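You operate a simulated robot arm through the tools that you are given. There is no shell and no other tool.

The job below is to be done with a simulated robot arm. You get a single attempt, and the scene is never put back.

Task
Weave two rows on the blue loom in the colours on its card.
Fine: throw the lever over for each row and beat it in; shuttles out, beater back, leave the knob.

The check looks at the end state, three seconds after you hand in, the way a careful person would. Anything else that was tipped, shoved, dropped, spilled or broken makes it a failure.

Robot
A 6-joint arm with a two-finger gripper, fixed in place. Base frame: the origin is at the foot of the arm, x ahead of it, y to its left, z up; the work surface is at about z = 0.74. Readings come in m, degrees, newtons and seconds.
Its first joint turns from -166.0 to 166.0 degrees. Payload 2.45 kg.
The tool frame sits at the grasp point between the pads (the TCP): z along the fingers, y along the line on which they close. The tips reach 0.02 m beyond it. The gripper opens to 0.14 m. The gripper's body begins 0.168 m behind the TCP.
Orientation is told as [roll, pitch, yaw] about the base's x, y, z axes, in that order, counted from this pose: with the fingers straight down and closing along the base's y, the tool's x points along the base's -x, its y along +y and its z along -z.

Tools
- The arm moves only by the tool move_arm. Its argument "moves" is one flat list of numbers, 6 for each row, row after row: the shift along the tool's x, y, z in m, then the turn, a rotation vector about the tool's x, y, z in degrees. In form: [dx, dy, dz, rx, ry, rz, dx, dy, dz, rx, ry, rz, ...]. A call has 1 to 20 rows; each row shifts and turns the commanded pose from where the row before left it, along the tool's axes as they then stand. "claw" is the opening, from 0 (shut) to 1 (fully open), set as the call begins (left out, the last holds). Each row takes 0.2 s and may step no farther than 0.05 m and 8.6 degrees from the row before; otherwise, or with a gripper value out of range, the whole call is refused. A pose out of reach is approached as far as the arm can. The call stops where the force on the tool passes 90 N (or 10 N more than at its start, if that is more) or the arm is blocked; 0.2 s more then pass. Each finger travels about 0.045 m/s and halts on what it meets, pressing with about 27 N; the grip force reading is that of the motor and also rises with nothing between the fingers. The clock runs only during rows and for 0.2 s after the last one: add rows that do not move to give the fingers time. It gives the time, the measured TCP pose, the force on the tool (base axes), the opening and the grip force at its end, in the units of the frame above (readings bear some noise), with the torque about the TCP (base axes, N m) and any sound that the robot's microphone picked up.
- Cameras (640 x 400 px; columns grow to the right, rows downward): "scene" is fixed at [0.0484, -0.6493, 1.3703]; the picture's right is [0.78, -0.63, 0.00], its down [-0.20, -0.25, -0.95] and it looks along [0.60, 0.74, -0.32] (base axes); focal length 352 px, centre (320, 200). "wrist" rides on the gripper at [0.078, 0.011, -0.209] in the tool frame; the picture's right is [-0.14, 0.99, 0.00], its down [-0.92, -0.13, -0.37] and it looks along [-0.37, -0.05, 0.93] (tool axes); focal length 280 px, centre (320, 200). There is no depth. A picture from a camera that has moved, and an enlarged one, comes with that camera's place and axes in the base frame and with its lens.
- capture(camera): a new picture of that camera. No time passes.
- enlarge(camera, box): a new picture of the part [left, top, right, bottom] of that camera's present view, enlarged. No time passes.
- job_done(): hands the job in; it is judged then, once.

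Nothing tells you positions but the pictures and the camera data. Unless the task says otherwise, let go and move clear before handing in.

The tools are called as a command line: name --argument value ..., lists and objects as JSON in quotes. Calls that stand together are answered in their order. move_arm: Moves the arm, as the interface text tells. Its arguments: {"type":"object","properties":{"moves":{"type":"array"},"claw":{"type":"number"}},"required":["moves"]} The other tools are called the same way: capture (camera) takes a picture; enlarge (camera, box) takes an enlarged picture of a part of a camera's view; job_done () hands the job in.

At the start:

```text
t: 0.0
tool_pos: [0.665, 0.2956, 1.114]
orientation: [0.0, 0.0, 0.0]
force: [0.4, -0.1, 0.3]
torque: [0.0, 0.03, 0.02]
grip_width: 0.14
finger_force: 0.0
```

scene: 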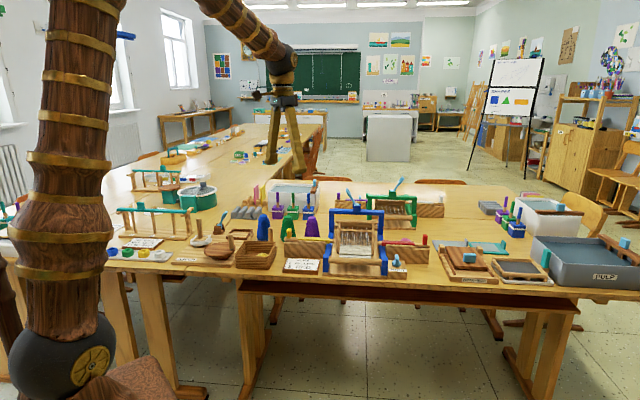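
wrist: 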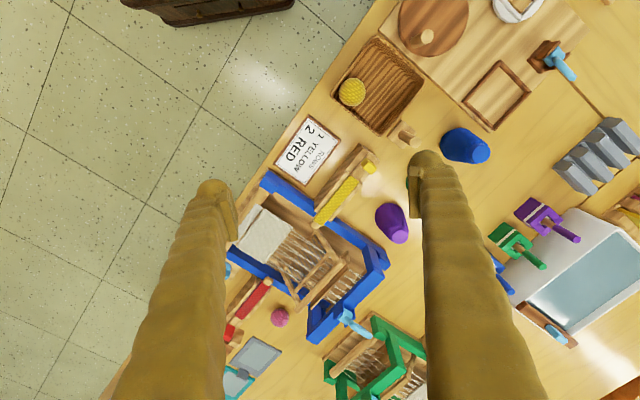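

I see a classroom bench with a blue loom, its card, a yellow shuttle on one side and a red shuttle on the other, and a green loom behind it. I will look closer before moving anything.

enlarge --camera "scene" --box '[270, 170, 450, 285]'

enlarge --camera "wrist" --box '[200, 100, 440, 370]'

enlarge --camera "scene" --box '[100, 160, 320, 285]'

```text
3.48 times, centred on (360, 228) of scene
camera zoom: at [0.0484, -0.6493, 1.3703], right [0.78, -0.63, 0.0], down [-0.2, -0.25, -0.95], along [0.6, 0.74, -0.32], focal length 1226 px, centre (181, 104)
```

zoom: 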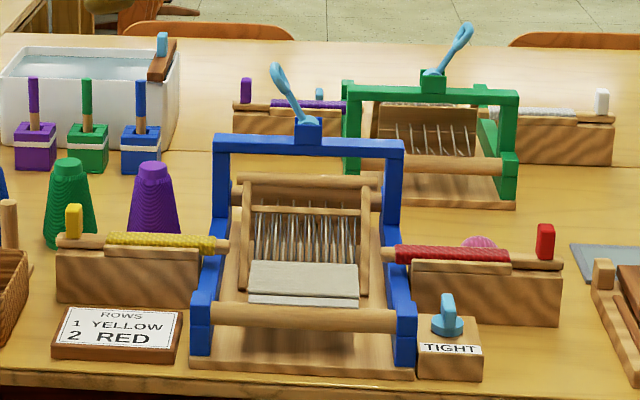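

```text
1.48 times, centred on (320, 235) of wrist
camera zoom: at [0.5881, 0.3072, 1.3232], right [0.14, 0.99, 0.0], down [0.92, -0.13, 0.37], along [0.37, -0.05, -0.93], focal length 415 px, centre (320, 148)
```

zoom: 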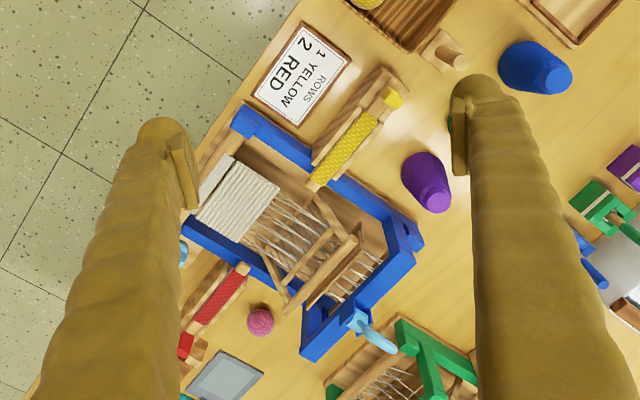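

```text
2.91 times, centred on (210, 222) of scene
camera zoom: at [0.0484, -0.6493, 1.3703], right [0.78, -0.63, 0.0], down [-0.2, -0.25, -0.95], along [0.6, 0.74, -0.32], focal length 1025 px, centre (640, 134)
```

zoom: 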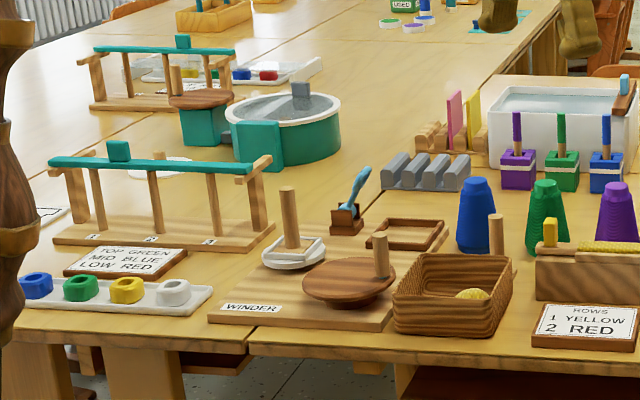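

The loom sits at about 45° to the base, roughly centred at (0.89, 0.18), with the lever on its back arch leaning toward the yellow side. I will move the wrist camera to a high point in front of the loom, turned to match it, for a better view.

move_arm --moves '[-0.027, -0.04, 0, 0, 0, 0, -0.027, -0.04, 0, 0, 0, 0, -0.027, -0.04, 0, 0, 0, 0, -0.027, -0.04, 0, 0, 0, 0, -0.027, -0.04, 0, 0, 0, 0, 0, 0, 0, 0, 0, -7.33, 0, 0, 0, 0, 0, -7.33, 0, 0, 0, 0, 0, -7.33, 0, 0, 0, 0, 0, -7.33, 0, 0, 0, 0, 0, -7.33, 0, 0, 0, 0, 0, -7.33, 0, 0, 0, 0, 0, 0]'

capture --camera "wrist"

capture --camera "scene"

```text
t: 2.6
tool_pos: [0.8009, 0.0953, 1.1142]
orientation: [-0.1, 0.0, 44.0]
force: [0.1, -0.4, -0.8]
torque: [0.01, 0.01, 0.02]
grip_width: 0.14
finger_force: 0.0
```

```text
taken
camera wrist: at [0.7374, 0.05, 1.3228], right [-0.59, 0.81, 0.0], down [0.75, 0.55, 0.37], along [0.3, 0.22, -0.93], focal length 280 px, centre (320, 200)
```

wrist: 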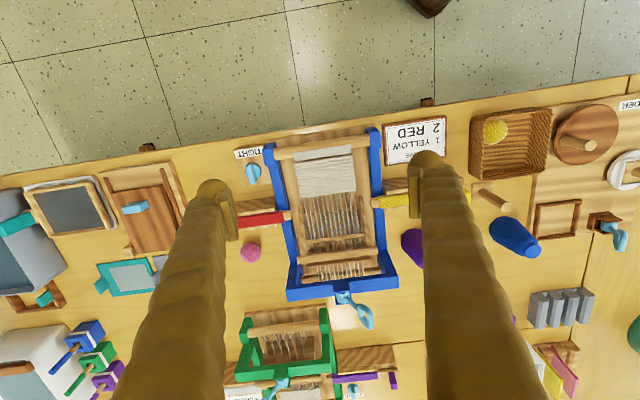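

```text
taken
```

scene: 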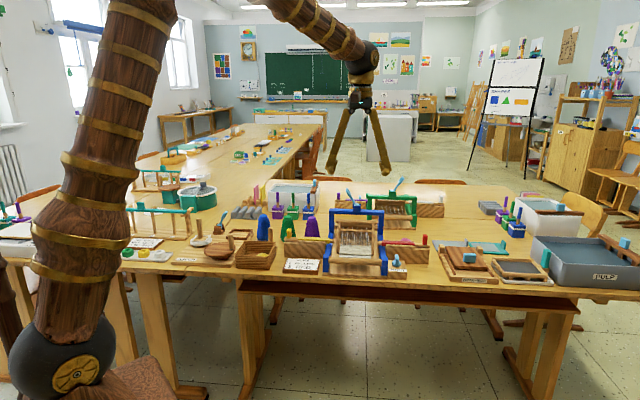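

The view is well aligned with the loom. I will enlarge the loom and both shuttle stands to find the beater, heddles and pegs.

enlarge --camera "wrist" --box '[210, 100, 450, 340]'

enlarge --camera "scene" --box '[315, 180, 415, 280]'

enlarge --camera "scene" --box '[275, 200, 355, 275]'

enlarge --camera "scene" --box '[370, 220, 450, 290]'

```text
1.67 times, centred on (330, 220) of wrist
camera zoom: at [0.7374, 0.05, 1.3228], right [-0.59, 0.81, 0.0], down [0.75, 0.55, 0.37], along [0.3, 0.22, -0.93], focal length 467 px, centre (303, 167)
```

zoom: 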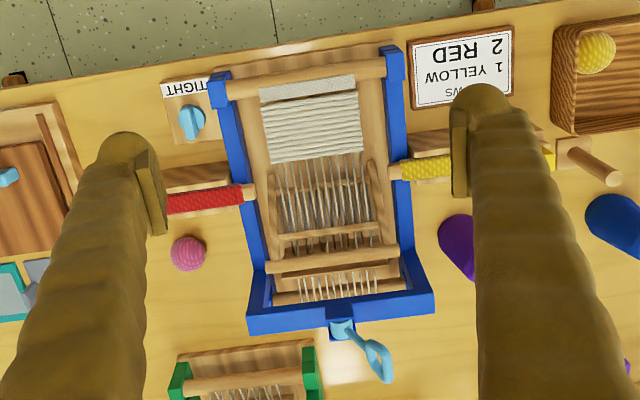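

```text
4.00 times, centred on (365, 230) of scene
camera zoom: at [0.0484, -0.6493, 1.3703], right [0.78, -0.63, 0.0], down [-0.2, -0.25, -0.95], along [0.6, 0.74, -0.32], focal length 1410 px, centre (140, 80)
```

zoom: 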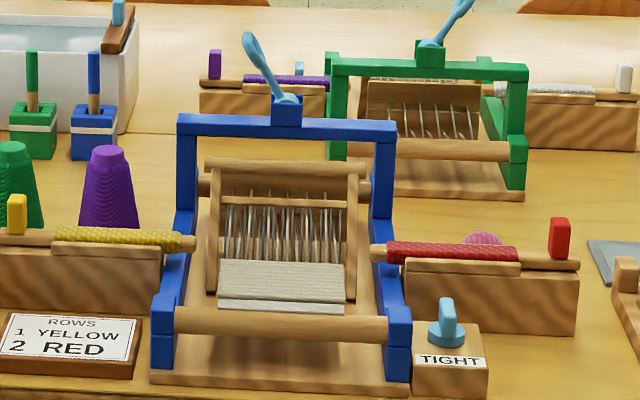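

```text
5.33 times, centred on (315, 238) of scene
camera zoom: at [0.0484, -0.6493, 1.3703], right [0.78, -0.63, 0.0], down [-0.2, -0.25, -0.95], along [0.6, 0.74, -0.32], focal length 1880 px, centre (347, 0)
```

zoom: 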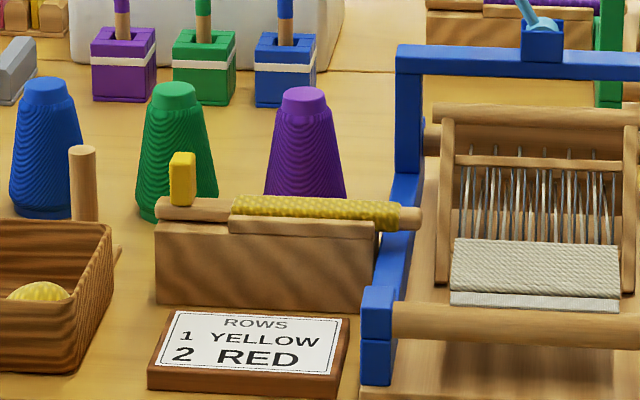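

```text
5.71 times, centred on (410, 255) of scene
camera zoom: at [0.0484, -0.6493, 1.3703], right [0.78, -0.63, 0.0], down [-0.2, -0.25, -0.95], along [0.6, 0.74, -0.32], focal length 2014 px, centre (-194, -114)
```

zoom: 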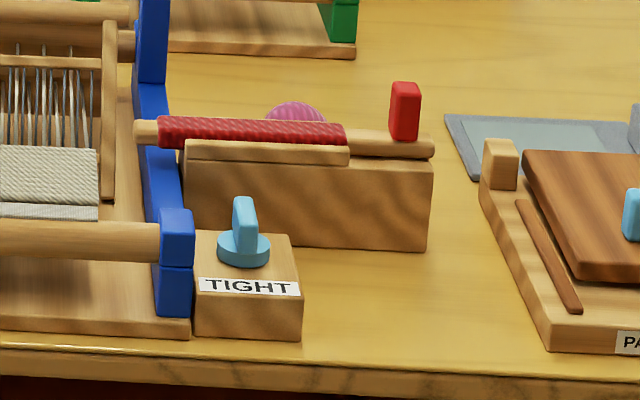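

The loom axes are at 45°: the beater bar is near (0.96, 0.26, 0.85), the lever pivot near (1.01, 0.30, 0.90), the yellow peg near (0.73, 0.37, 0.835) and the red peg near (1.07, 0.02, 0.83). The far parts need the tool tilted outward, so I will tilt it 40° about the loom's width axis here and look again.

move_arm --moves '[0, 0, 0, 0, 0, -1, 0, 0, 0, 0, -8, 0, 0, 0, 0, 0, -8, 0, 0, 0, 0, 0, -8, 0, 0, 0, 0, 0, -8, 0, 0, 0, 0, 0, -8, 0, 0, 0, 0, 0, 0, 0]'

capture --camera "wrist"

enlarge --camera "wrist" --box '[210, 40, 430, 200]'

capture --camera "scene"

```text
t: 4.2
tool_pos: [0.8009, 0.094, 1.1141]
orientation: [0.0, -40.0, 45.0]
force: [0.2, -0.5, 0.2]
torque: [-0.01, 0.01, -0.01]
grip_width: 0.1398
finger_force: 0.2
```

```text
taken
camera wrist: at [0.6559, -0.0337, 1.2244], right [-0.63, 0.78, 0.09], down [0.42, 0.24, 0.87], along [0.66, 0.58, -0.48], focal length 280 px, centre (320, 200)
```

wrist: 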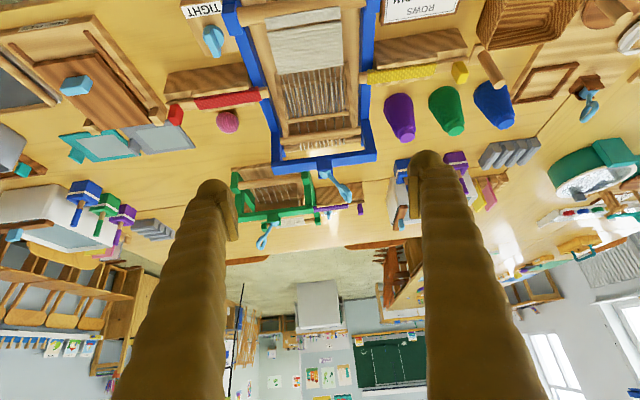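

```text
2.50 times, centred on (320, 120) of wrist
camera zoom: at [0.6559, -0.0337, 1.2244], right [-0.63, 0.78, 0.09], down [0.42, 0.24, 0.87], along [0.66, 0.58, -0.48], focal length 701 px, centre (320, 400)
```

zoom: 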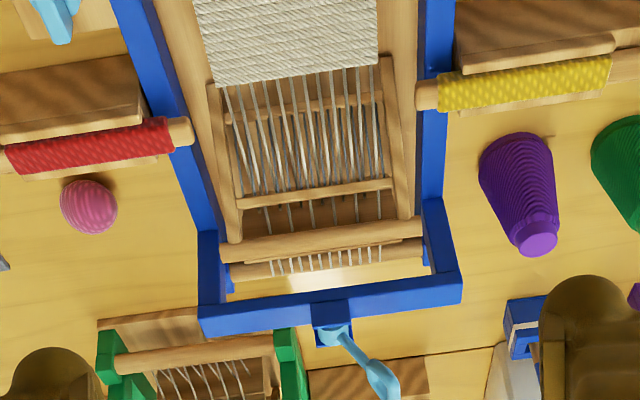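

```text
taken
```

scene: 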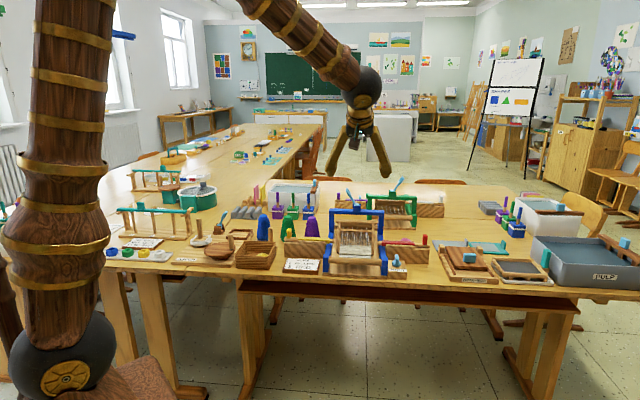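

The tilted pose is reachable and the lever's tip is near (0.985, 0.336, 0.965), leaning to the left. I will shut the fingers and come over to the left of the lever, stopping above it for a check.

move_arm --claw 0 --moves '[0, 0.04, 0, 0, 0, 0, 0, 0.04, 0, 0, 0, 0, -0.033, 0, 0.0277, 0, 0, 0, -0.033, 0, 0.0277, 0, 0, 0, -0.033, 0, 0.0277, 0, 0, 0, -0.033, 0, 0.0277, 0, 0, 0, -0.033, 0, 0.0277, 0, 0, 0, -0.033, 0, 0.0277, 0, 0, 0, -0.033, 0, 0.0277, 0, 0, 0, 0.01833, 0, 0.02183, 0, 0, 0, 0.01833, 0, 0.02183, 0, 0, 0, 0.01833, 0, 0.02183, 0, 0, 0, 0, 0, 0, 0, 0, 0]'

capture --camera "wrist"

enlarge --camera "scene" --box '[280, 120, 440, 280]'

```text
t: 7.0
tool_pos: [0.9556, 0.365, 1.0284]
orientation: [0.0, -39.9, 45.0]
force: [0.1, 0.2, -1.2]
torque: [-0.03, -0.02, -0.04]
grip_width: 0.0
finger_force: 26.9
```

```text
taken
camera wrist: at [0.8117, 0.2362, 1.1388], right [-0.63, 0.78, 0.09], down [0.42, 0.24, 0.87], along [0.66, 0.58, -0.48], focal length 280 px, centre (320, 200)
```

wrist: 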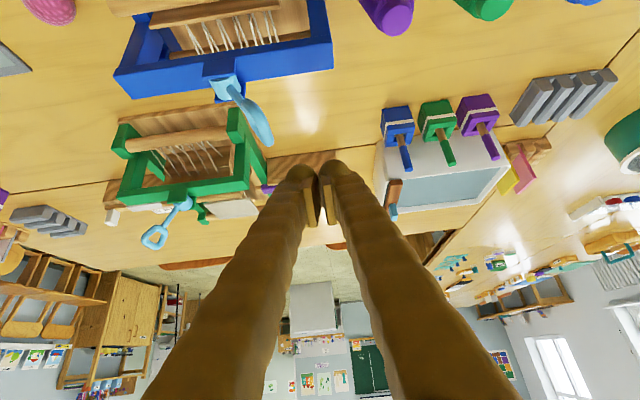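

```text
2.50 times, centred on (360, 200) of scene
camera zoom: at [0.0484, -0.6493, 1.3703], right [0.78, -0.63, 0.0], down [-0.2, -0.25, -0.95], along [0.6, 0.74, -0.32], focal length 881 px, centre (220, 200)
```

zoom: 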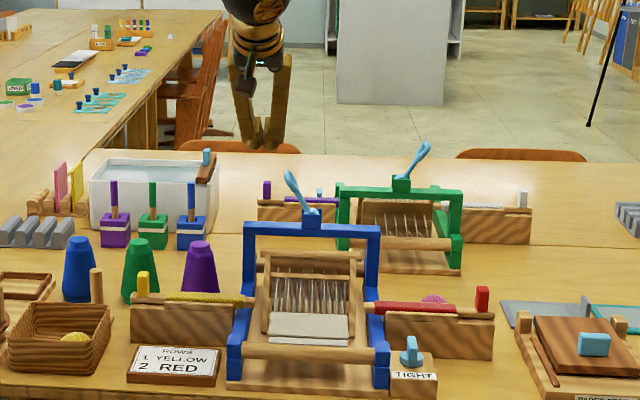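

The shut fingers are left of and above the lever, with a small gap. I will shift a little more left, descend to lever height (z about 0.945), and check again.

move_arm --moves '[0, 0.015, 0, 0, 0, 0, 0.0178, 0, 0.0212, 0, 0, 0, 0.0178, 0, 0.0212, 0, 0, 0, 0.0178, 0, 0.0212, 0, 0, 0, 0, 0, 0, 0, 0, 0]'

capture --camera "wrist"

enlarge --camera "scene" --box '[300, 140, 420, 220]'

```text
t: 8.2
tool_pos: [0.9454, 0.3754, 0.9462]
orientation: [0.1, -40.0, 45.0]
force: [-0.4, -0.6, 0.0]
torque: [0.01, -0.01, 0.0]
grip_width: 0.0
finger_force: 26.7
```

```text
taken
camera wrist: at [0.8012, 0.2467, 1.056], right [-0.63, 0.78, 0.09], down [0.42, 0.24, 0.87], along [0.66, 0.58, -0.48], focal length 280 px, centre (320, 200)
```

wrist: 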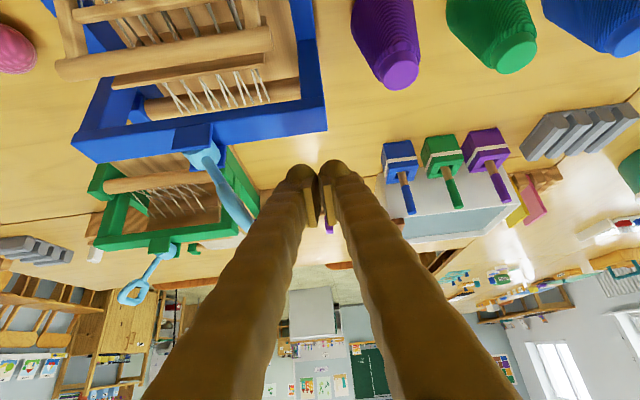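

```text
5.00 times, centred on (360, 180) of scene
camera zoom: at [0.0484, -0.6493, 1.3703], right [0.78, -0.63, 0.0], down [-0.2, -0.25, -0.95], along [0.6, 0.74, -0.32], focal length 1762 px, centre (120, 300)
```

zoom: 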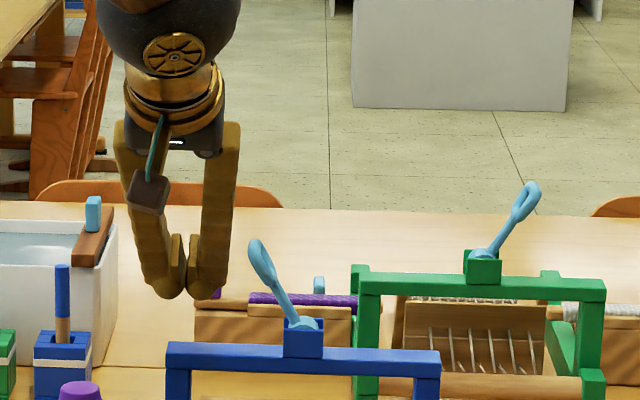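

The fingers are level with the lever and about 4 cm to its left. I will sweep right in small steps and watch the force.

move_arm --moves '[0, -0.01, 0, 0, 0, 0, 0, -0.01, 0, 0, 0, 0, 0, -0.01, 0, 0, 0, 0, 0, -0.01, 0, 0, 0, 0, 0, -0.01, 0, 0, 0, 0, 0, -0.01, 0, 0, 0, 0, 0, 0, 0, 0, 0, 0]'

enlarge --camera "scene" --box '[300, 140, 420, 220]'

```text
t: 9.8
tool_pos: [0.9884, 0.3333, 0.945]
orientation: [0.0, -40.0, 45.1]
force: [-0.4, -0.7, -0.1]
torque: [-0.02, -0.01, 0.04]
grip_width: 0.0002
finger_force: 27.3
```

```text
5.00 times, centred on (360, 180) of scene
camera zoom: at [0.0484, -0.6493, 1.3703], right [0.78, -0.63, 0.0], down [-0.2, -0.25, -0.95], along [0.6, 0.74, -0.32], focal length 1762 px, centre (120, 300)
```

zoom: 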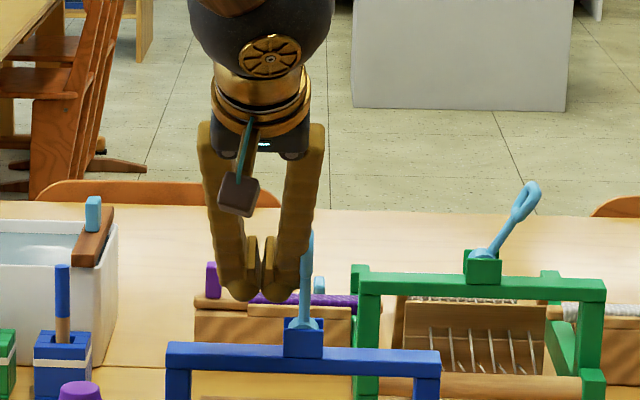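

The lever has come upright with little force. I will keep sweeping right in small steps until it reaches its other stop.

move_arm --moves '[0, -0.01, 0, 0, 0, 0, 0, -0.01, 0, 0, 0, 0, 0, -0.01, 0, 0, 0, 0, 0, 0, 0, 0, 0, 0]'

enlarge --camera "scene" --box '[300, 140, 420, 220]'

capture --camera "wrist"

```text
t: 10.8
tool_pos: [1.0111, 0.3113, 0.9448]
orientation: [0.0, -40.0, 45.0]
force: [-2.1, 1.4, 1.0]
torque: [0.04, 0.01, -0.06]
grip_width: 0.0001
finger_force: 26.7
```

```text
5.00 times, centred on (360, 180) of scene
camera zoom: at [0.0484, -0.6493, 1.3703], right [0.78, -0.63, 0.0], down [-0.2, -0.25, -0.95], along [0.6, 0.74, -0.32], focal length 1762 px, centre (120, 300)
```

zoom: 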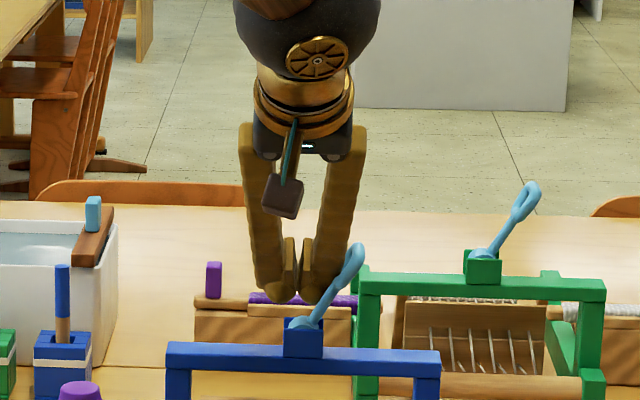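

```text
taken
camera wrist: at [0.8659, 0.1834, 1.0554], right [-0.63, 0.77, 0.09], down [0.42, 0.24, 0.87], along [0.66, 0.58, -0.48], focal length 280 px, centre (320, 200)
```

wrist: 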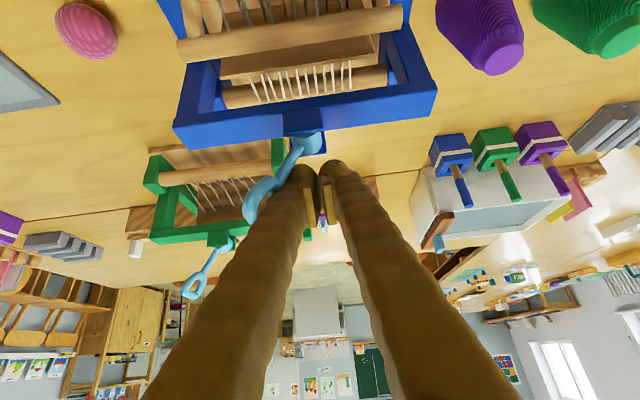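

The lever now leans right about as much as it leaned left. I will nudge slightly more to confirm it is against its stop.

move_arm --moves '[0, -0.004, 0, 0, 0, 0, 0, 0, 0, 0, 0, 0]'

enlarge --camera "scene" --box '[315, 180, 415, 280]'

```text
t: 11.4
tool_pos: [1.012, 0.3112, 0.945]
orientation: [0.0, -40.0, 45.1]
force: [-19.5, 32.7, 7.2]
torque: [-0.1, 0.01, -0.32]
grip_width: 0.0
finger_force: 26.5
```

```text
4.00 times, centred on (365, 230) of scene
camera zoom: at [0.0484, -0.6493, 1.3703], right [0.78, -0.63, 0.0], down [-0.2, -0.25, -0.95], along [0.6, 0.74, -0.32], focal length 1410 px, centre (140, 80)
```

zoom: 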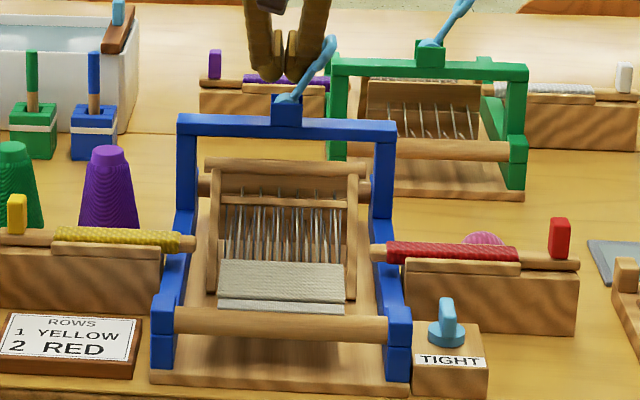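

The reaction of about 38 N shows the lever is at its stop, and the loom has not moved. I will back off left and rise clear, then check the lever stays over.

move_arm --moves '[0, 0.02, 0, 0, 0, 0, 0, 0.03, 0, 0, 0, 0, -0.0257, 0, -0.0306, 0, 0, 0, -0.0257, 0, -0.0306, 0, 0, 0, -0.0257, 0, -0.0306, 0, 0, 0, 0.0306, 0, -0.0257, 0, 0, 0, 0.0306, 0, -0.0257, 0, 0, 0, 0.0306, 0, -0.0257, 0, 0, 0, 0, 0, 0, 0, 0, 0]'

capture --camera "scene"

enlarge --camera "scene" --box '[315, 180, 415, 280]'

capture --camera "wrist"

```text
t: 13.4
tool_pos: [0.8903, 0.2596, 1.0678]
orientation: [0.0, -40.0, 45.0]
force: [-0.2, 0.9, -0.3]
torque: [0.0, 0.02, 0.0]
grip_width: 0.0
finger_force: 26.5
```

```text
taken
```

scene: 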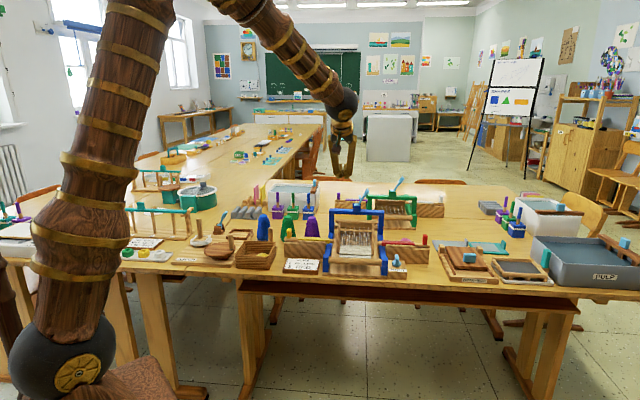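

```text
4.00 times, centred on (365, 230) of scene
camera zoom: at [0.0484, -0.6493, 1.3703], right [0.78, -0.63, 0.0], down [-0.2, -0.25, -0.95], along [0.6, 0.74, -0.32], focal length 1410 px, centre (140, 80)
```

zoom: 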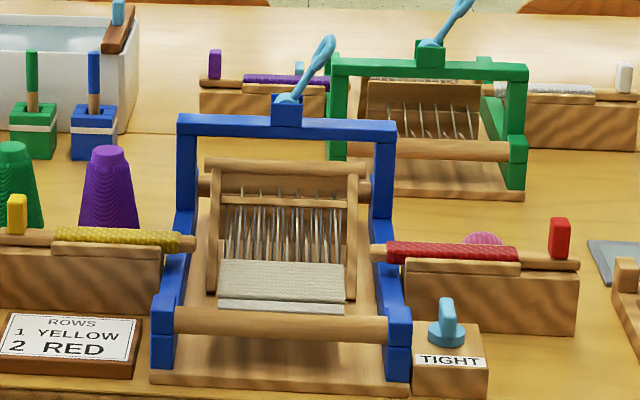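

```text
taken
camera wrist: at [0.7463, 0.1319, 1.1778], right [-0.63, 0.78, 0.09], down [0.42, 0.24, 0.87], along [0.66, 0.58, -0.48], focal length 280 px, centre (320, 200)
```

wrist: 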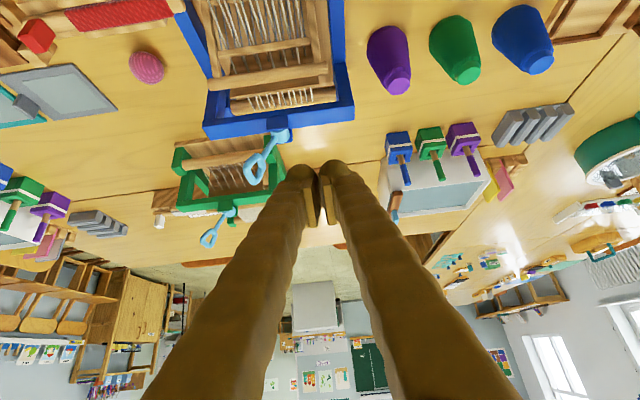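

The lever stays over to the right. Next I will bring the tool upright, part-open the fingers, and hover over the yellow peg.

move_arm --claw 0.45 --moves '[0, 0, 0, 0, 8, 0, 0, 0, 0, 0, 8, 0, 0, 0, 0, 0, 8, 0, 0, 0, 0, 0, 8, 0, 0, 0, 0, 0, 8, 0, 0.0074, 0.0388, 0, 0, 0, 0, 0.0074, 0.0388, 0, 0, 0, 0, 0.0074, 0.0388, 0, 0, 0, 0, 0.0074, 0.0388, 0, 0, 0, 0, 0.0074, 0.0388, 0, 0, 0, 0, 0, 0, 0.0393, 0, 0, 0, 0, 0, 0.0393, 0, 0, 0, 0, 0, 0.0393, 0, 0, 0, 0, 0, 0, 0, 0, 0]'

capture --camera "wrist"

enlarge --camera "scene" --box '[240, 160, 360, 280]'

```text
t: 16.4
tool_pos: [0.7297, 0.3703, 0.9463]
orientation: [0.0, 0.0, 45.1]
force: [0.4, -1.0, 0.3]
torque: [0.01, -0.01, -0.01]
grip_width: 0.063
finger_force: 0.1
```

```text
taken
camera wrist: at [0.6681, 0.3242, 1.1564], right [-0.6, 0.8, 0.0], down [0.74, 0.56, 0.37], along [0.29, 0.22, -0.93], focal length 280 px, centre (320, 200)
```

wrist: 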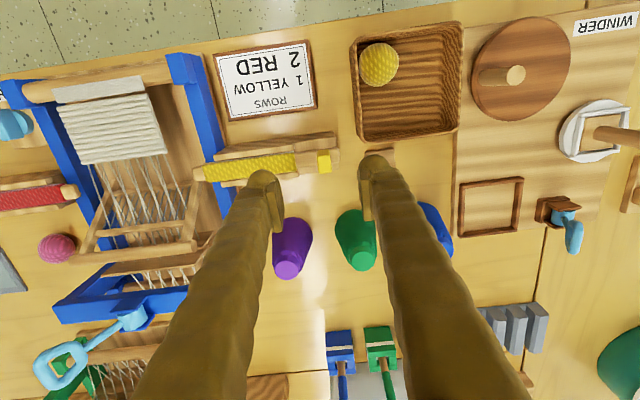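

```text
3.33 times, centred on (300, 220) of scene
camera zoom: at [0.0484, -0.6493, 1.3703], right [0.78, -0.63, 0.0], down [-0.2, -0.25, -0.95], along [0.6, 0.74, -0.32], focal length 1175 px, centre (387, 133)
```

zoom: 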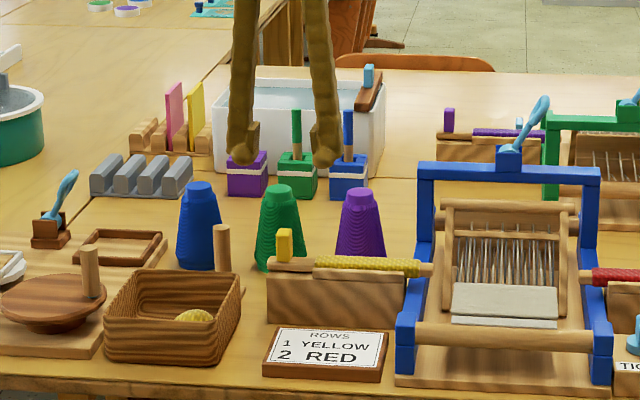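

I am hovering above the yellow peg. I will enlarge to measure the peg precisely before descending.

enlarge --camera "wrist" --box '[200, 120, 400, 220]'

```text
3.20 times, centred on (300, 170) of wrist
camera zoom: at [0.6681, 0.3242, 1.1564], right [-0.6, 0.8, 0.0], down [0.74, 0.56, 0.37], along [0.29, 0.22, -0.93], focal length 897 px, centre (384, 296)
```

zoom: 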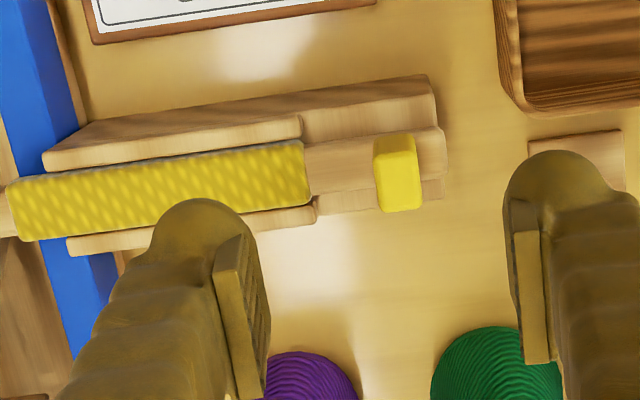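

The yellow peg centre is about 5 mm off in each direction from the tool axis, at s_r 0.249 and s_b 0.783 along the loom's axes. I will correct and descend around it.

move_arm --moves '[-0.005, 0.005, 0, 0, 0, 0, 0, 0, 0.026, 0, 0, 0, 0, 0, 0.026, 0, 0, 0, 0, 0, 0.026, 0, 0, 0, 0, 0, 0.024, 0, 0, 0, 0, 0, 0, 0, 0, 0]'

capture --camera "wrist"

enlarge --camera "scene" --box '[270, 180, 370, 280]'

```text
t: 17.8
tool_pos: [0.7295, 0.378, 0.8452]
orientation: [0.0, 0.0, 45.0]
force: [0.1, -0.2, 0.4]
torque: [0.0, -0.01, -0.02]
grip_width: 0.0628
finger_force: 0.1
```

```text
taken
camera wrist: at [0.668, 0.3322, 1.054], right [-0.6, 0.8, 0.0], down [0.74, 0.56, 0.37], along [0.29, 0.22, -0.93], focal length 280 px, centre (320, 200)
```

wrist: 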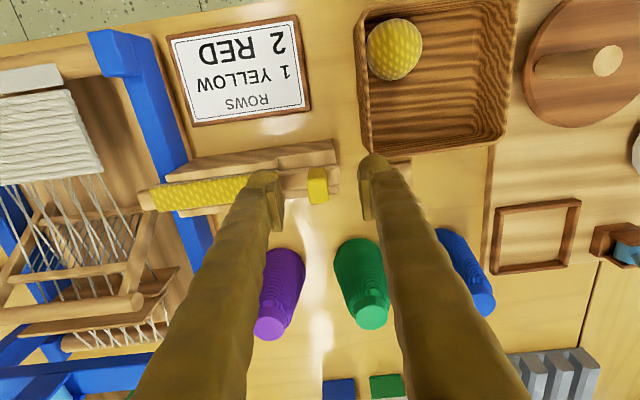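

```text
4.00 times, centred on (320, 230) of scene
camera zoom: at [0.0484, -0.6493, 1.3703], right [0.78, -0.63, 0.0], down [-0.2, -0.25, -0.95], along [0.6, 0.74, -0.32], focal length 1410 px, centre (320, 80)
```

zoom: 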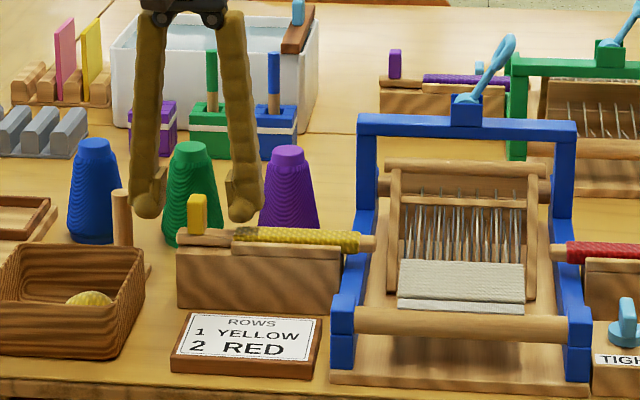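

The peg is centred between the fingers with the tips just above the shuttle bar. I will close on it.

move_arm --claw 0 --moves '[0, 0, 0, 0, 0, 0, 0, 0, 0, 0, 0, 0, 0, 0, 0, 0, 0, 0, 0, 0, 0, 0, 0, 0, 0, 0, 0, 0, 0, 0]'

capture --camera "wrist"

enlarge --camera "scene" --box '[270, 180, 370, 280]'

```text
t: 19.0
tool_pos: [0.7315, 0.3779, 0.843]
orientation: [0.1, 0.0, 45.1]
force: [18.1, -16.1, -5.7]
torque: [-0.16, -0.2, 0.04]
grip_width: 0.0151
finger_force: 40.7
```

```text
taken
camera wrist: at [0.6685, 0.3316, 1.0541], right [-0.6, 0.8, 0.0], down [0.74, 0.56, 0.37], along [0.29, 0.22, -0.93], focal length 280 px, centre (320, 200)
```

wrist: 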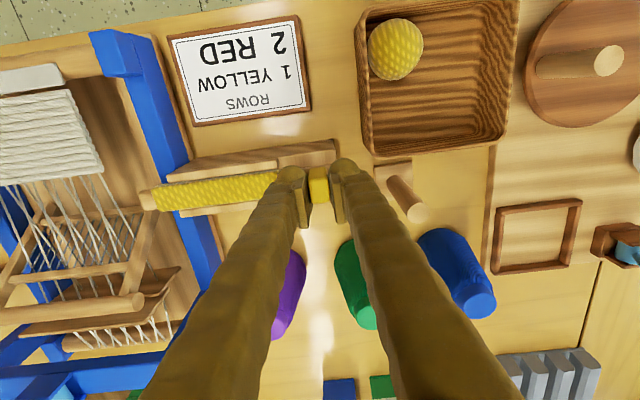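

```text
4.00 times, centred on (320, 230) of scene
camera zoom: at [0.0484, -0.6493, 1.3703], right [0.78, -0.63, 0.0], down [-0.2, -0.25, -0.95], along [0.6, 0.74, -0.32], focal length 1410 px, centre (320, 80)
```

zoom: 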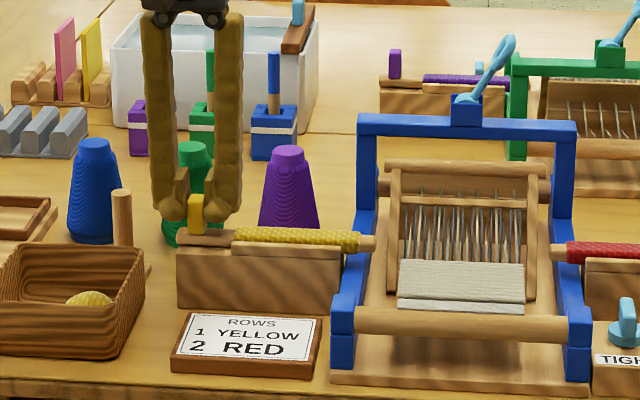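

The peg is gripped (15 mm wide) and the shuttle seems held at its home stop. I will slide it toward the loom in small steps and check.

move_arm --moves '[0, -0.01, 0, 0, 0, 0, 0, -0.01, 0, 0, 0, 0, 0, -0.01, 0, 0, 0, 0, 0, -0.01, 0, 0, 0, 0, 0, -0.01, 0, 0, 0, 0, 0, 0, 0, 0, 0, 0]'

enlarge --camera "scene" --box '[290, 180, 390, 280]'

capture --camera "wrist"

```text
t: 20.4
tool_pos: [0.7651, 0.3423, 0.8445]
orientation: [0.2, 0.1, 45.0]
force: [10.0, 10.0, -25.6]
torque: [0.09, -0.1, 0.01]
grip_width: 0.015
finger_force: 41.7
```

```text
4.00 times, centred on (340, 230) of scene
camera zoom: at [0.0484, -0.6493, 1.3703], right [0.78, -0.63, 0.0], down [-0.2, -0.25, -0.95], along [0.6, 0.74, -0.32], focal length 1410 px, centre (240, 80)
```

zoom: 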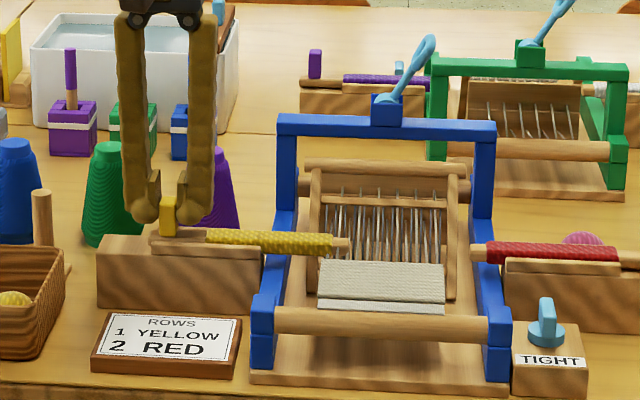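

```text
taken
camera wrist: at [0.7038, 0.2966, 1.0543], right [-0.6, 0.8, 0.0], down [0.74, 0.56, 0.37], along [0.29, 0.22, -0.93], focal length 280 px, centre (320, 200)
```

wrist: 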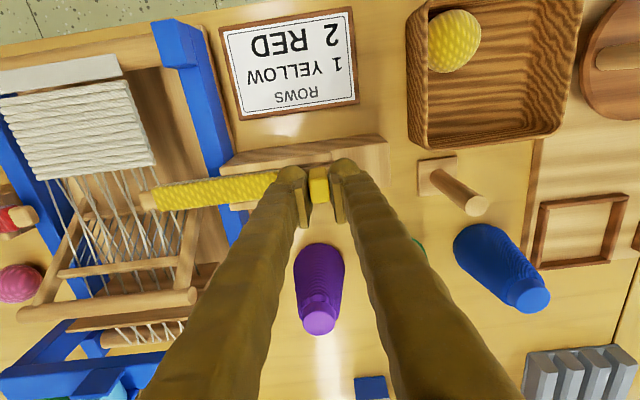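

The shuttle tip is entering the shed, but I read a sideways and downward pull of about 14 N and 25 N. I will relax the tool slightly toward +e_b and down to ease that.

move_arm --moves '[-0.001, 0, 0.0015, 0, 0, 0, 0, 0, 0, 0, 0, 0]'

```text
t: 21.0
tool_pos: [0.7664, 0.3436, 0.8447]
orientation: [0.0, 0.1, 45.0]
force: [-12.1, -12.2, 12.5]
torque: [-0.31, 0.26, 0.01]
grip_width: 0.0149
finger_force: 41.5
```

The slide is stiffly guided, so a loose straddle of the peg is gentler than a tight grip. I will open slightly to leave a few millimetres of play and push on from there.

move_arm --claw 0.165 --moves '[0.0005, 0, -0.0005, 0, 0, 0, 0, 0, 0, 0, 0, 0, 0, 0, 0, 0, 0, 0, 0, -0.005, 0, 0, 0, 0, 0, -0.005, 0, 0, 0, 0, 0, -0.01, 0, 0, 0, 0, 0, 0, 0, 0, 0, 0]'

enlarge --camera "scene" --box '[290, 180, 390, 280]'

```text
t: 22.6
tool_pos: [0.7807, 0.3276, 0.8435]
orientation: [0.0, 0.0, 44.9]
force: [0.0, -0.1, -0.2]
torque: [0.02, 0.01, -0.03]
grip_width: 0.0231
finger_force: 0.1
```

```text
4.00 times, centred on (340, 230) of scene
camera zoom: at [0.0484, -0.6493, 1.3703], right [0.78, -0.63, 0.0], down [-0.2, -0.25, -0.95], along [0.6, 0.74, -0.32], focal length 1410 px, centre (240, 80)
```

zoom: 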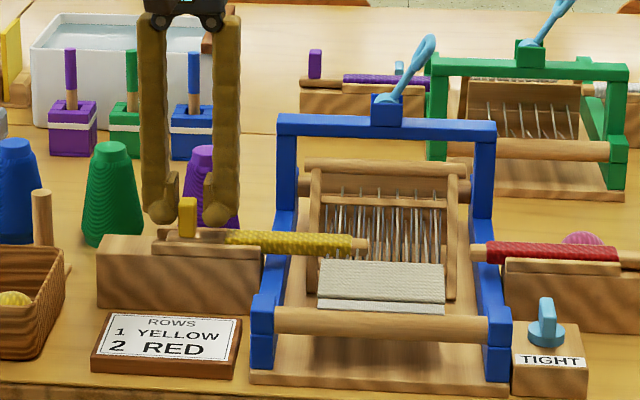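

The force is near zero now and the shuttle keeps following. I will push on in steps toward full passage of the warp.

move_arm --moves '[0, -0.01, 0, 0, 0, 0, 0, -0.01, 0, 0, 0, 0, 0, -0.01, 0, 0, 0, 0, 0, -0.01, 0, 0, 0, 0, 0, -0.01, 0, 0, 0, 0, 0, 0, 0, 0, 0, 0]'

enlarge --camera "scene" --box '[310, 180, 410, 280]'

capture --camera "wrist"

```text
t: 24.0
tool_pos: [0.8147, 0.2937, 0.8438]
orientation: [0.1, 0.0, 44.9]
force: [0.0, -0.1, 0.1]
torque: [0.0, -0.02, 0.0]
grip_width: 0.023
finger_force: 0.0
```

```text
4.00 times, centred on (360, 230) of scene
camera zoom: at [0.0484, -0.6493, 1.3703], right [0.78, -0.63, 0.0], down [-0.2, -0.25, -0.95], along [0.6, 0.74, -0.32], focal length 1410 px, centre (160, 80)
```

zoom: 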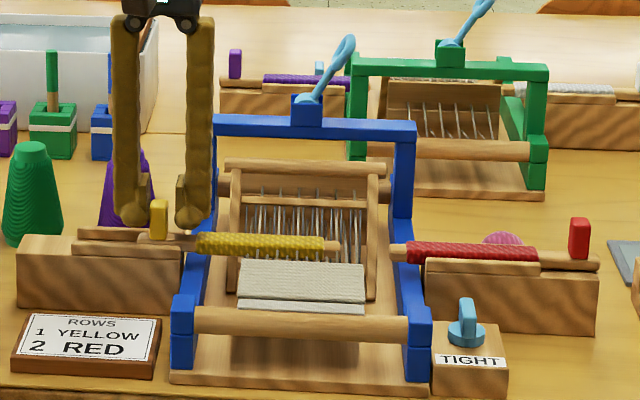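

```text
taken
camera wrist: at [0.7525, 0.2469, 1.0537], right [-0.6, 0.8, 0.0], down [0.74, 0.56, 0.37], along [0.29, 0.22, -0.93], focal length 280 px, centre (320, 200)
```

wrist: 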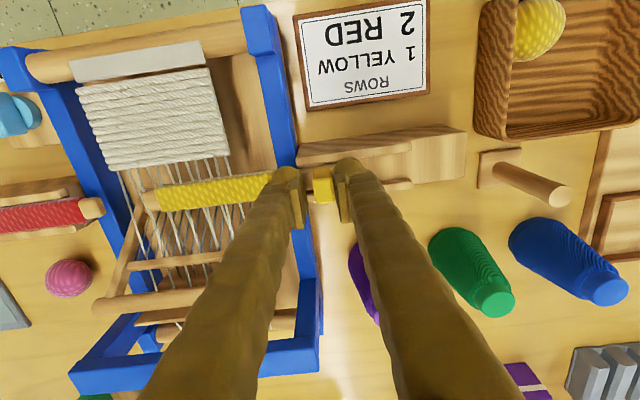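

The yellow tip is nearly across the warp, with about 5 cm left to the red shuttle's tip. I will push about 3.5 cm more and check.

move_arm --moves '[0, -0.01, 0, 0, 0, 0, 0, -0.01, 0, 0, 0, 0, 0, -0.01, 0, 0, 0, 0, 0, -0.004, 0, 0, 0, 0, 0, 0, 0, 0, 0, 0]'

enlarge --camera "scene" --box '[320, 190, 420, 270]'

capture --camera "wrist"

```text
t: 25.2
tool_pos: [0.8397, 0.2697, 0.844]
orientation: [0.0, 0.0, 45.0]
force: [-26.3, 18.5, 11.8]
torque: [0.28, 0.5, 0.07]
grip_width: 0.044
finger_force: 15.6
```

```text
5.00 times, centred on (370, 230) of scene
camera zoom: at [0.0484, -0.6493, 1.3703], right [0.78, -0.63, 0.0], down [-0.2, -0.25, -0.95], along [0.6, 0.74, -0.32], focal length 1762 px, centre (70, 50)
```

zoom: 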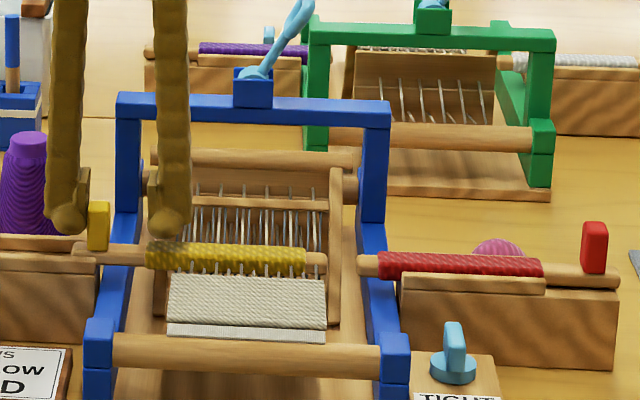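

```text
taken
camera wrist: at [0.7768, 0.2233, 1.0539], right [-0.6, 0.8, 0.0], down [0.74, 0.56, 0.37], along [0.29, 0.22, -0.93], focal length 280 px, centre (320, 200)
```

wrist: 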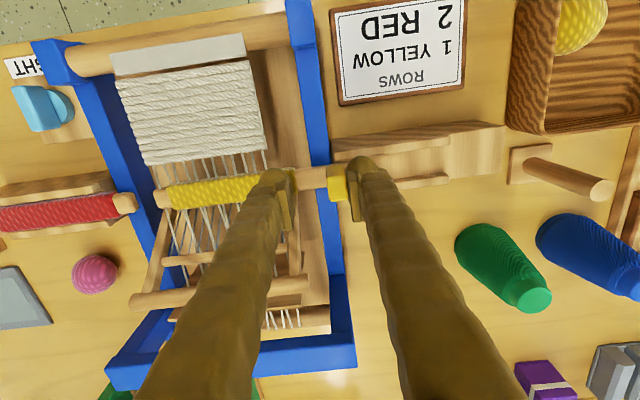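

The shuttle has met a firm stop (about 32 N) after roughly 13 cm of travel, with its tip at the far edge of the warp. I will look closely to see what it is touching.

enlarge --camera "wrist" --box '[100, 100, 380, 300]'

enlarge --camera "scene" --box '[335, 215, 400, 260]'

```text
2.00 times, centred on (240, 200) of wrist
camera zoom: at [0.7768, 0.2233, 1.0539], right [-0.6, 0.8, 0.0], down [0.74, 0.56, 0.37], along [0.29, 0.22, -0.93], focal length 561 px, centre (480, 200)
```

zoom: 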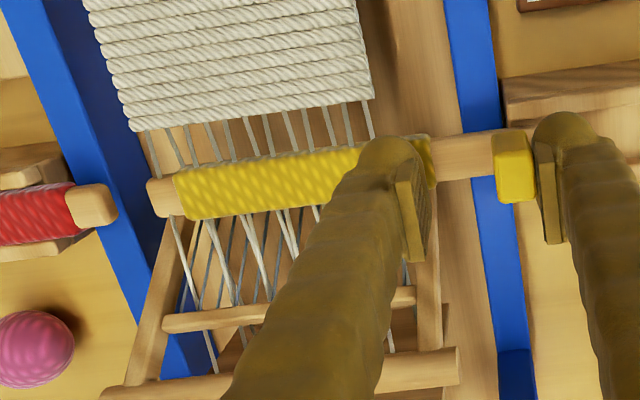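

```text
8.89 times, centred on (368, 238) of scene
camera zoom: at [0.0484, -0.6493, 1.3703], right [0.78, -0.63, 0.0], down [-0.2, -0.25, -0.95], along [0.6, 0.74, -0.32], focal length 3133 px, centre (-102, -133)
```

zoom: 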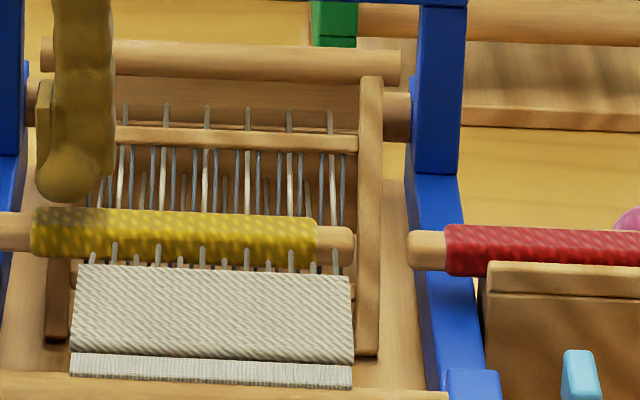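

The yellow tip is just past the last warp thread and the shuttle is at its built-in stop. I will now draw it back out toward its home position.

move_arm --moves '[0, 0.007, 0, 0, 0, 0, 0, 0.007, 0, 0, 0, 0, 0, 0, 0, 0, 0, 0, 0, 0.012, 0, 0, 0, 0, 0, 0.012, 0, 0, 0, 0, 0, 0.012, 0, 0, 0, 0, 0, 0.012, 0, 0, 0, 0, 0, 0.012, 0, 0, 0, 0, 0, 0.012, 0, 0, 0, 0, 0, 0.012, 0, 0, 0, 0, 0, 0.012, 0, 0, 0, 0, 0, 0.012, 0, 0, 0, 0, 0, 0.012, 0, 0, 0, 0, 0, 0, 0, 0, 0, 0]'

enlarge --camera "scene" --box '[280, 180, 400, 280]'

capture --camera "wrist"

```text
t: 28.2
tool_pos: [0.7436, 0.3628, 0.8442]
orientation: [-0.1, -0.1, 45.0]
force: [-0.5, 0.1, -0.5]
torque: [0.02, 0.01, 0.01]
grip_width: 0.023
finger_force: 0.1
```

```text
4.00 times, centred on (340, 230) of scene
camera zoom: at [0.0484, -0.6493, 1.3703], right [0.78, -0.63, 0.0], down [-0.2, -0.25, -0.95], along [0.6, 0.74, -0.32], focal length 1410 px, centre (240, 80)
```

zoom: 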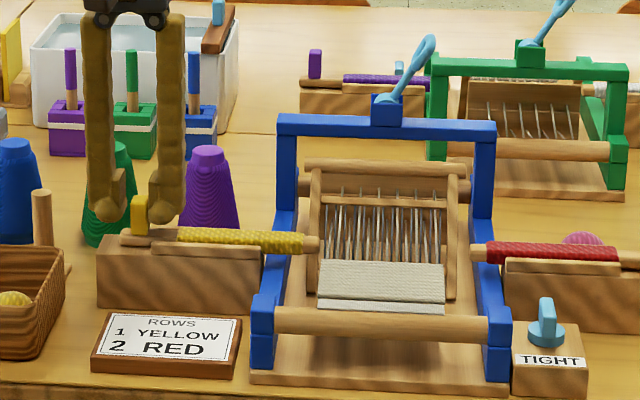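

```text
taken
camera wrist: at [0.6817, 0.3176, 1.0539], right [-0.6, 0.8, 0.0], down [0.74, 0.56, 0.37], along [0.29, 0.22, -0.93], focal length 280 px, centre (320, 200)
```

wrist: 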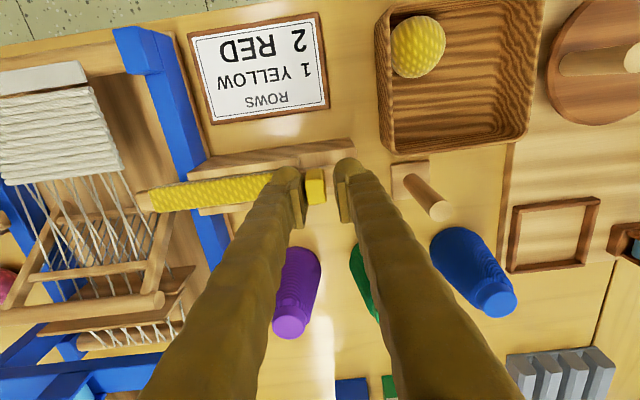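

The shuttle is nearly home. I will take it the last two centimetres gently.

move_arm --moves '[0, 0.01, 0, 0, 0, 0, 0, 0.006, 0, 0, 0, 0, 0, 0.003, 0, 0, 0, 0, 0, 0.001, 0, 0, 0, 0, 0, 0, 0, 0, 0, 0]'

enlarge --camera "scene" --box '[275, 200, 355, 275]'

enlarge --camera "scene" --box '[335, 215, 400, 260]'

```text
t: 29.4
tool_pos: [0.7297, 0.3778, 0.8446]
orientation: [0.0, 0.1, 45.0]
force: [1.2, 0.2, -0.6]
torque: [0.02, -0.01, 0.01]
grip_width: 0.0232
finger_force: 0.4
```

```text
5.33 times, centred on (315, 238) of scene
camera zoom: at [0.0484, -0.6493, 1.3703], right [0.78, -0.63, 0.0], down [-0.2, -0.25, -0.95], along [0.6, 0.74, -0.32], focal length 1880 px, centre (347, 0)
```

zoom: 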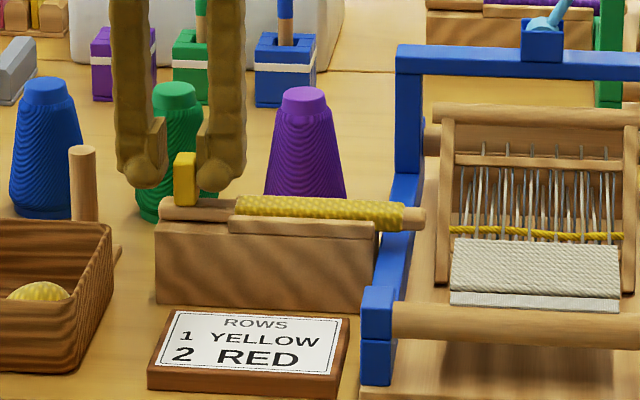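

```text
8.89 times, centred on (368, 238) of scene
camera zoom: at [0.0484, -0.6493, 1.3703], right [0.78, -0.63, 0.0], down [-0.2, -0.25, -0.95], along [0.6, 0.74, -0.32], focal length 3133 px, centre (-102, -133)
```

zoom: 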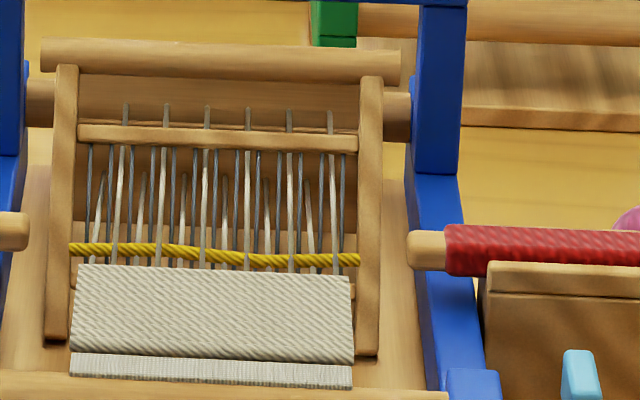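

A yellow weft thread now lies across the shed, so the pass counted. I will seat the shuttle the last 2 mm, then open and rise off the peg.

move_arm --moves '[0, 0.002, 0, 0, 0, 0, 0, 0, 0, 0, 0, 0]'

enlarge --camera "scene" --box '[275, 200, 355, 275]'

```text
t: 30.0
tool_pos: [0.7286, 0.3792, 0.8447]
orientation: [0.0, 0.0, 44.9]
force: [1.1, 0.2, 0.1]
torque: [-0.01, 0.02, 0.0]
grip_width: 0.0233
finger_force: 0.1
```

```text
5.33 times, centred on (315, 238) of scene
camera zoom: at [0.0484, -0.6493, 1.3703], right [0.78, -0.63, 0.0], down [-0.2, -0.25, -0.95], along [0.6, 0.74, -0.32], focal length 1880 px, centre (347, 0)
```

zoom: 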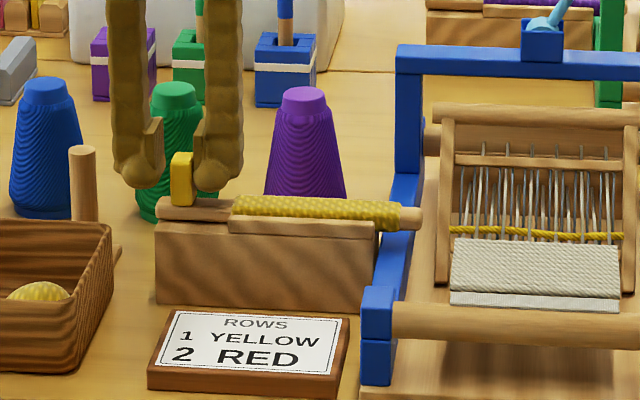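

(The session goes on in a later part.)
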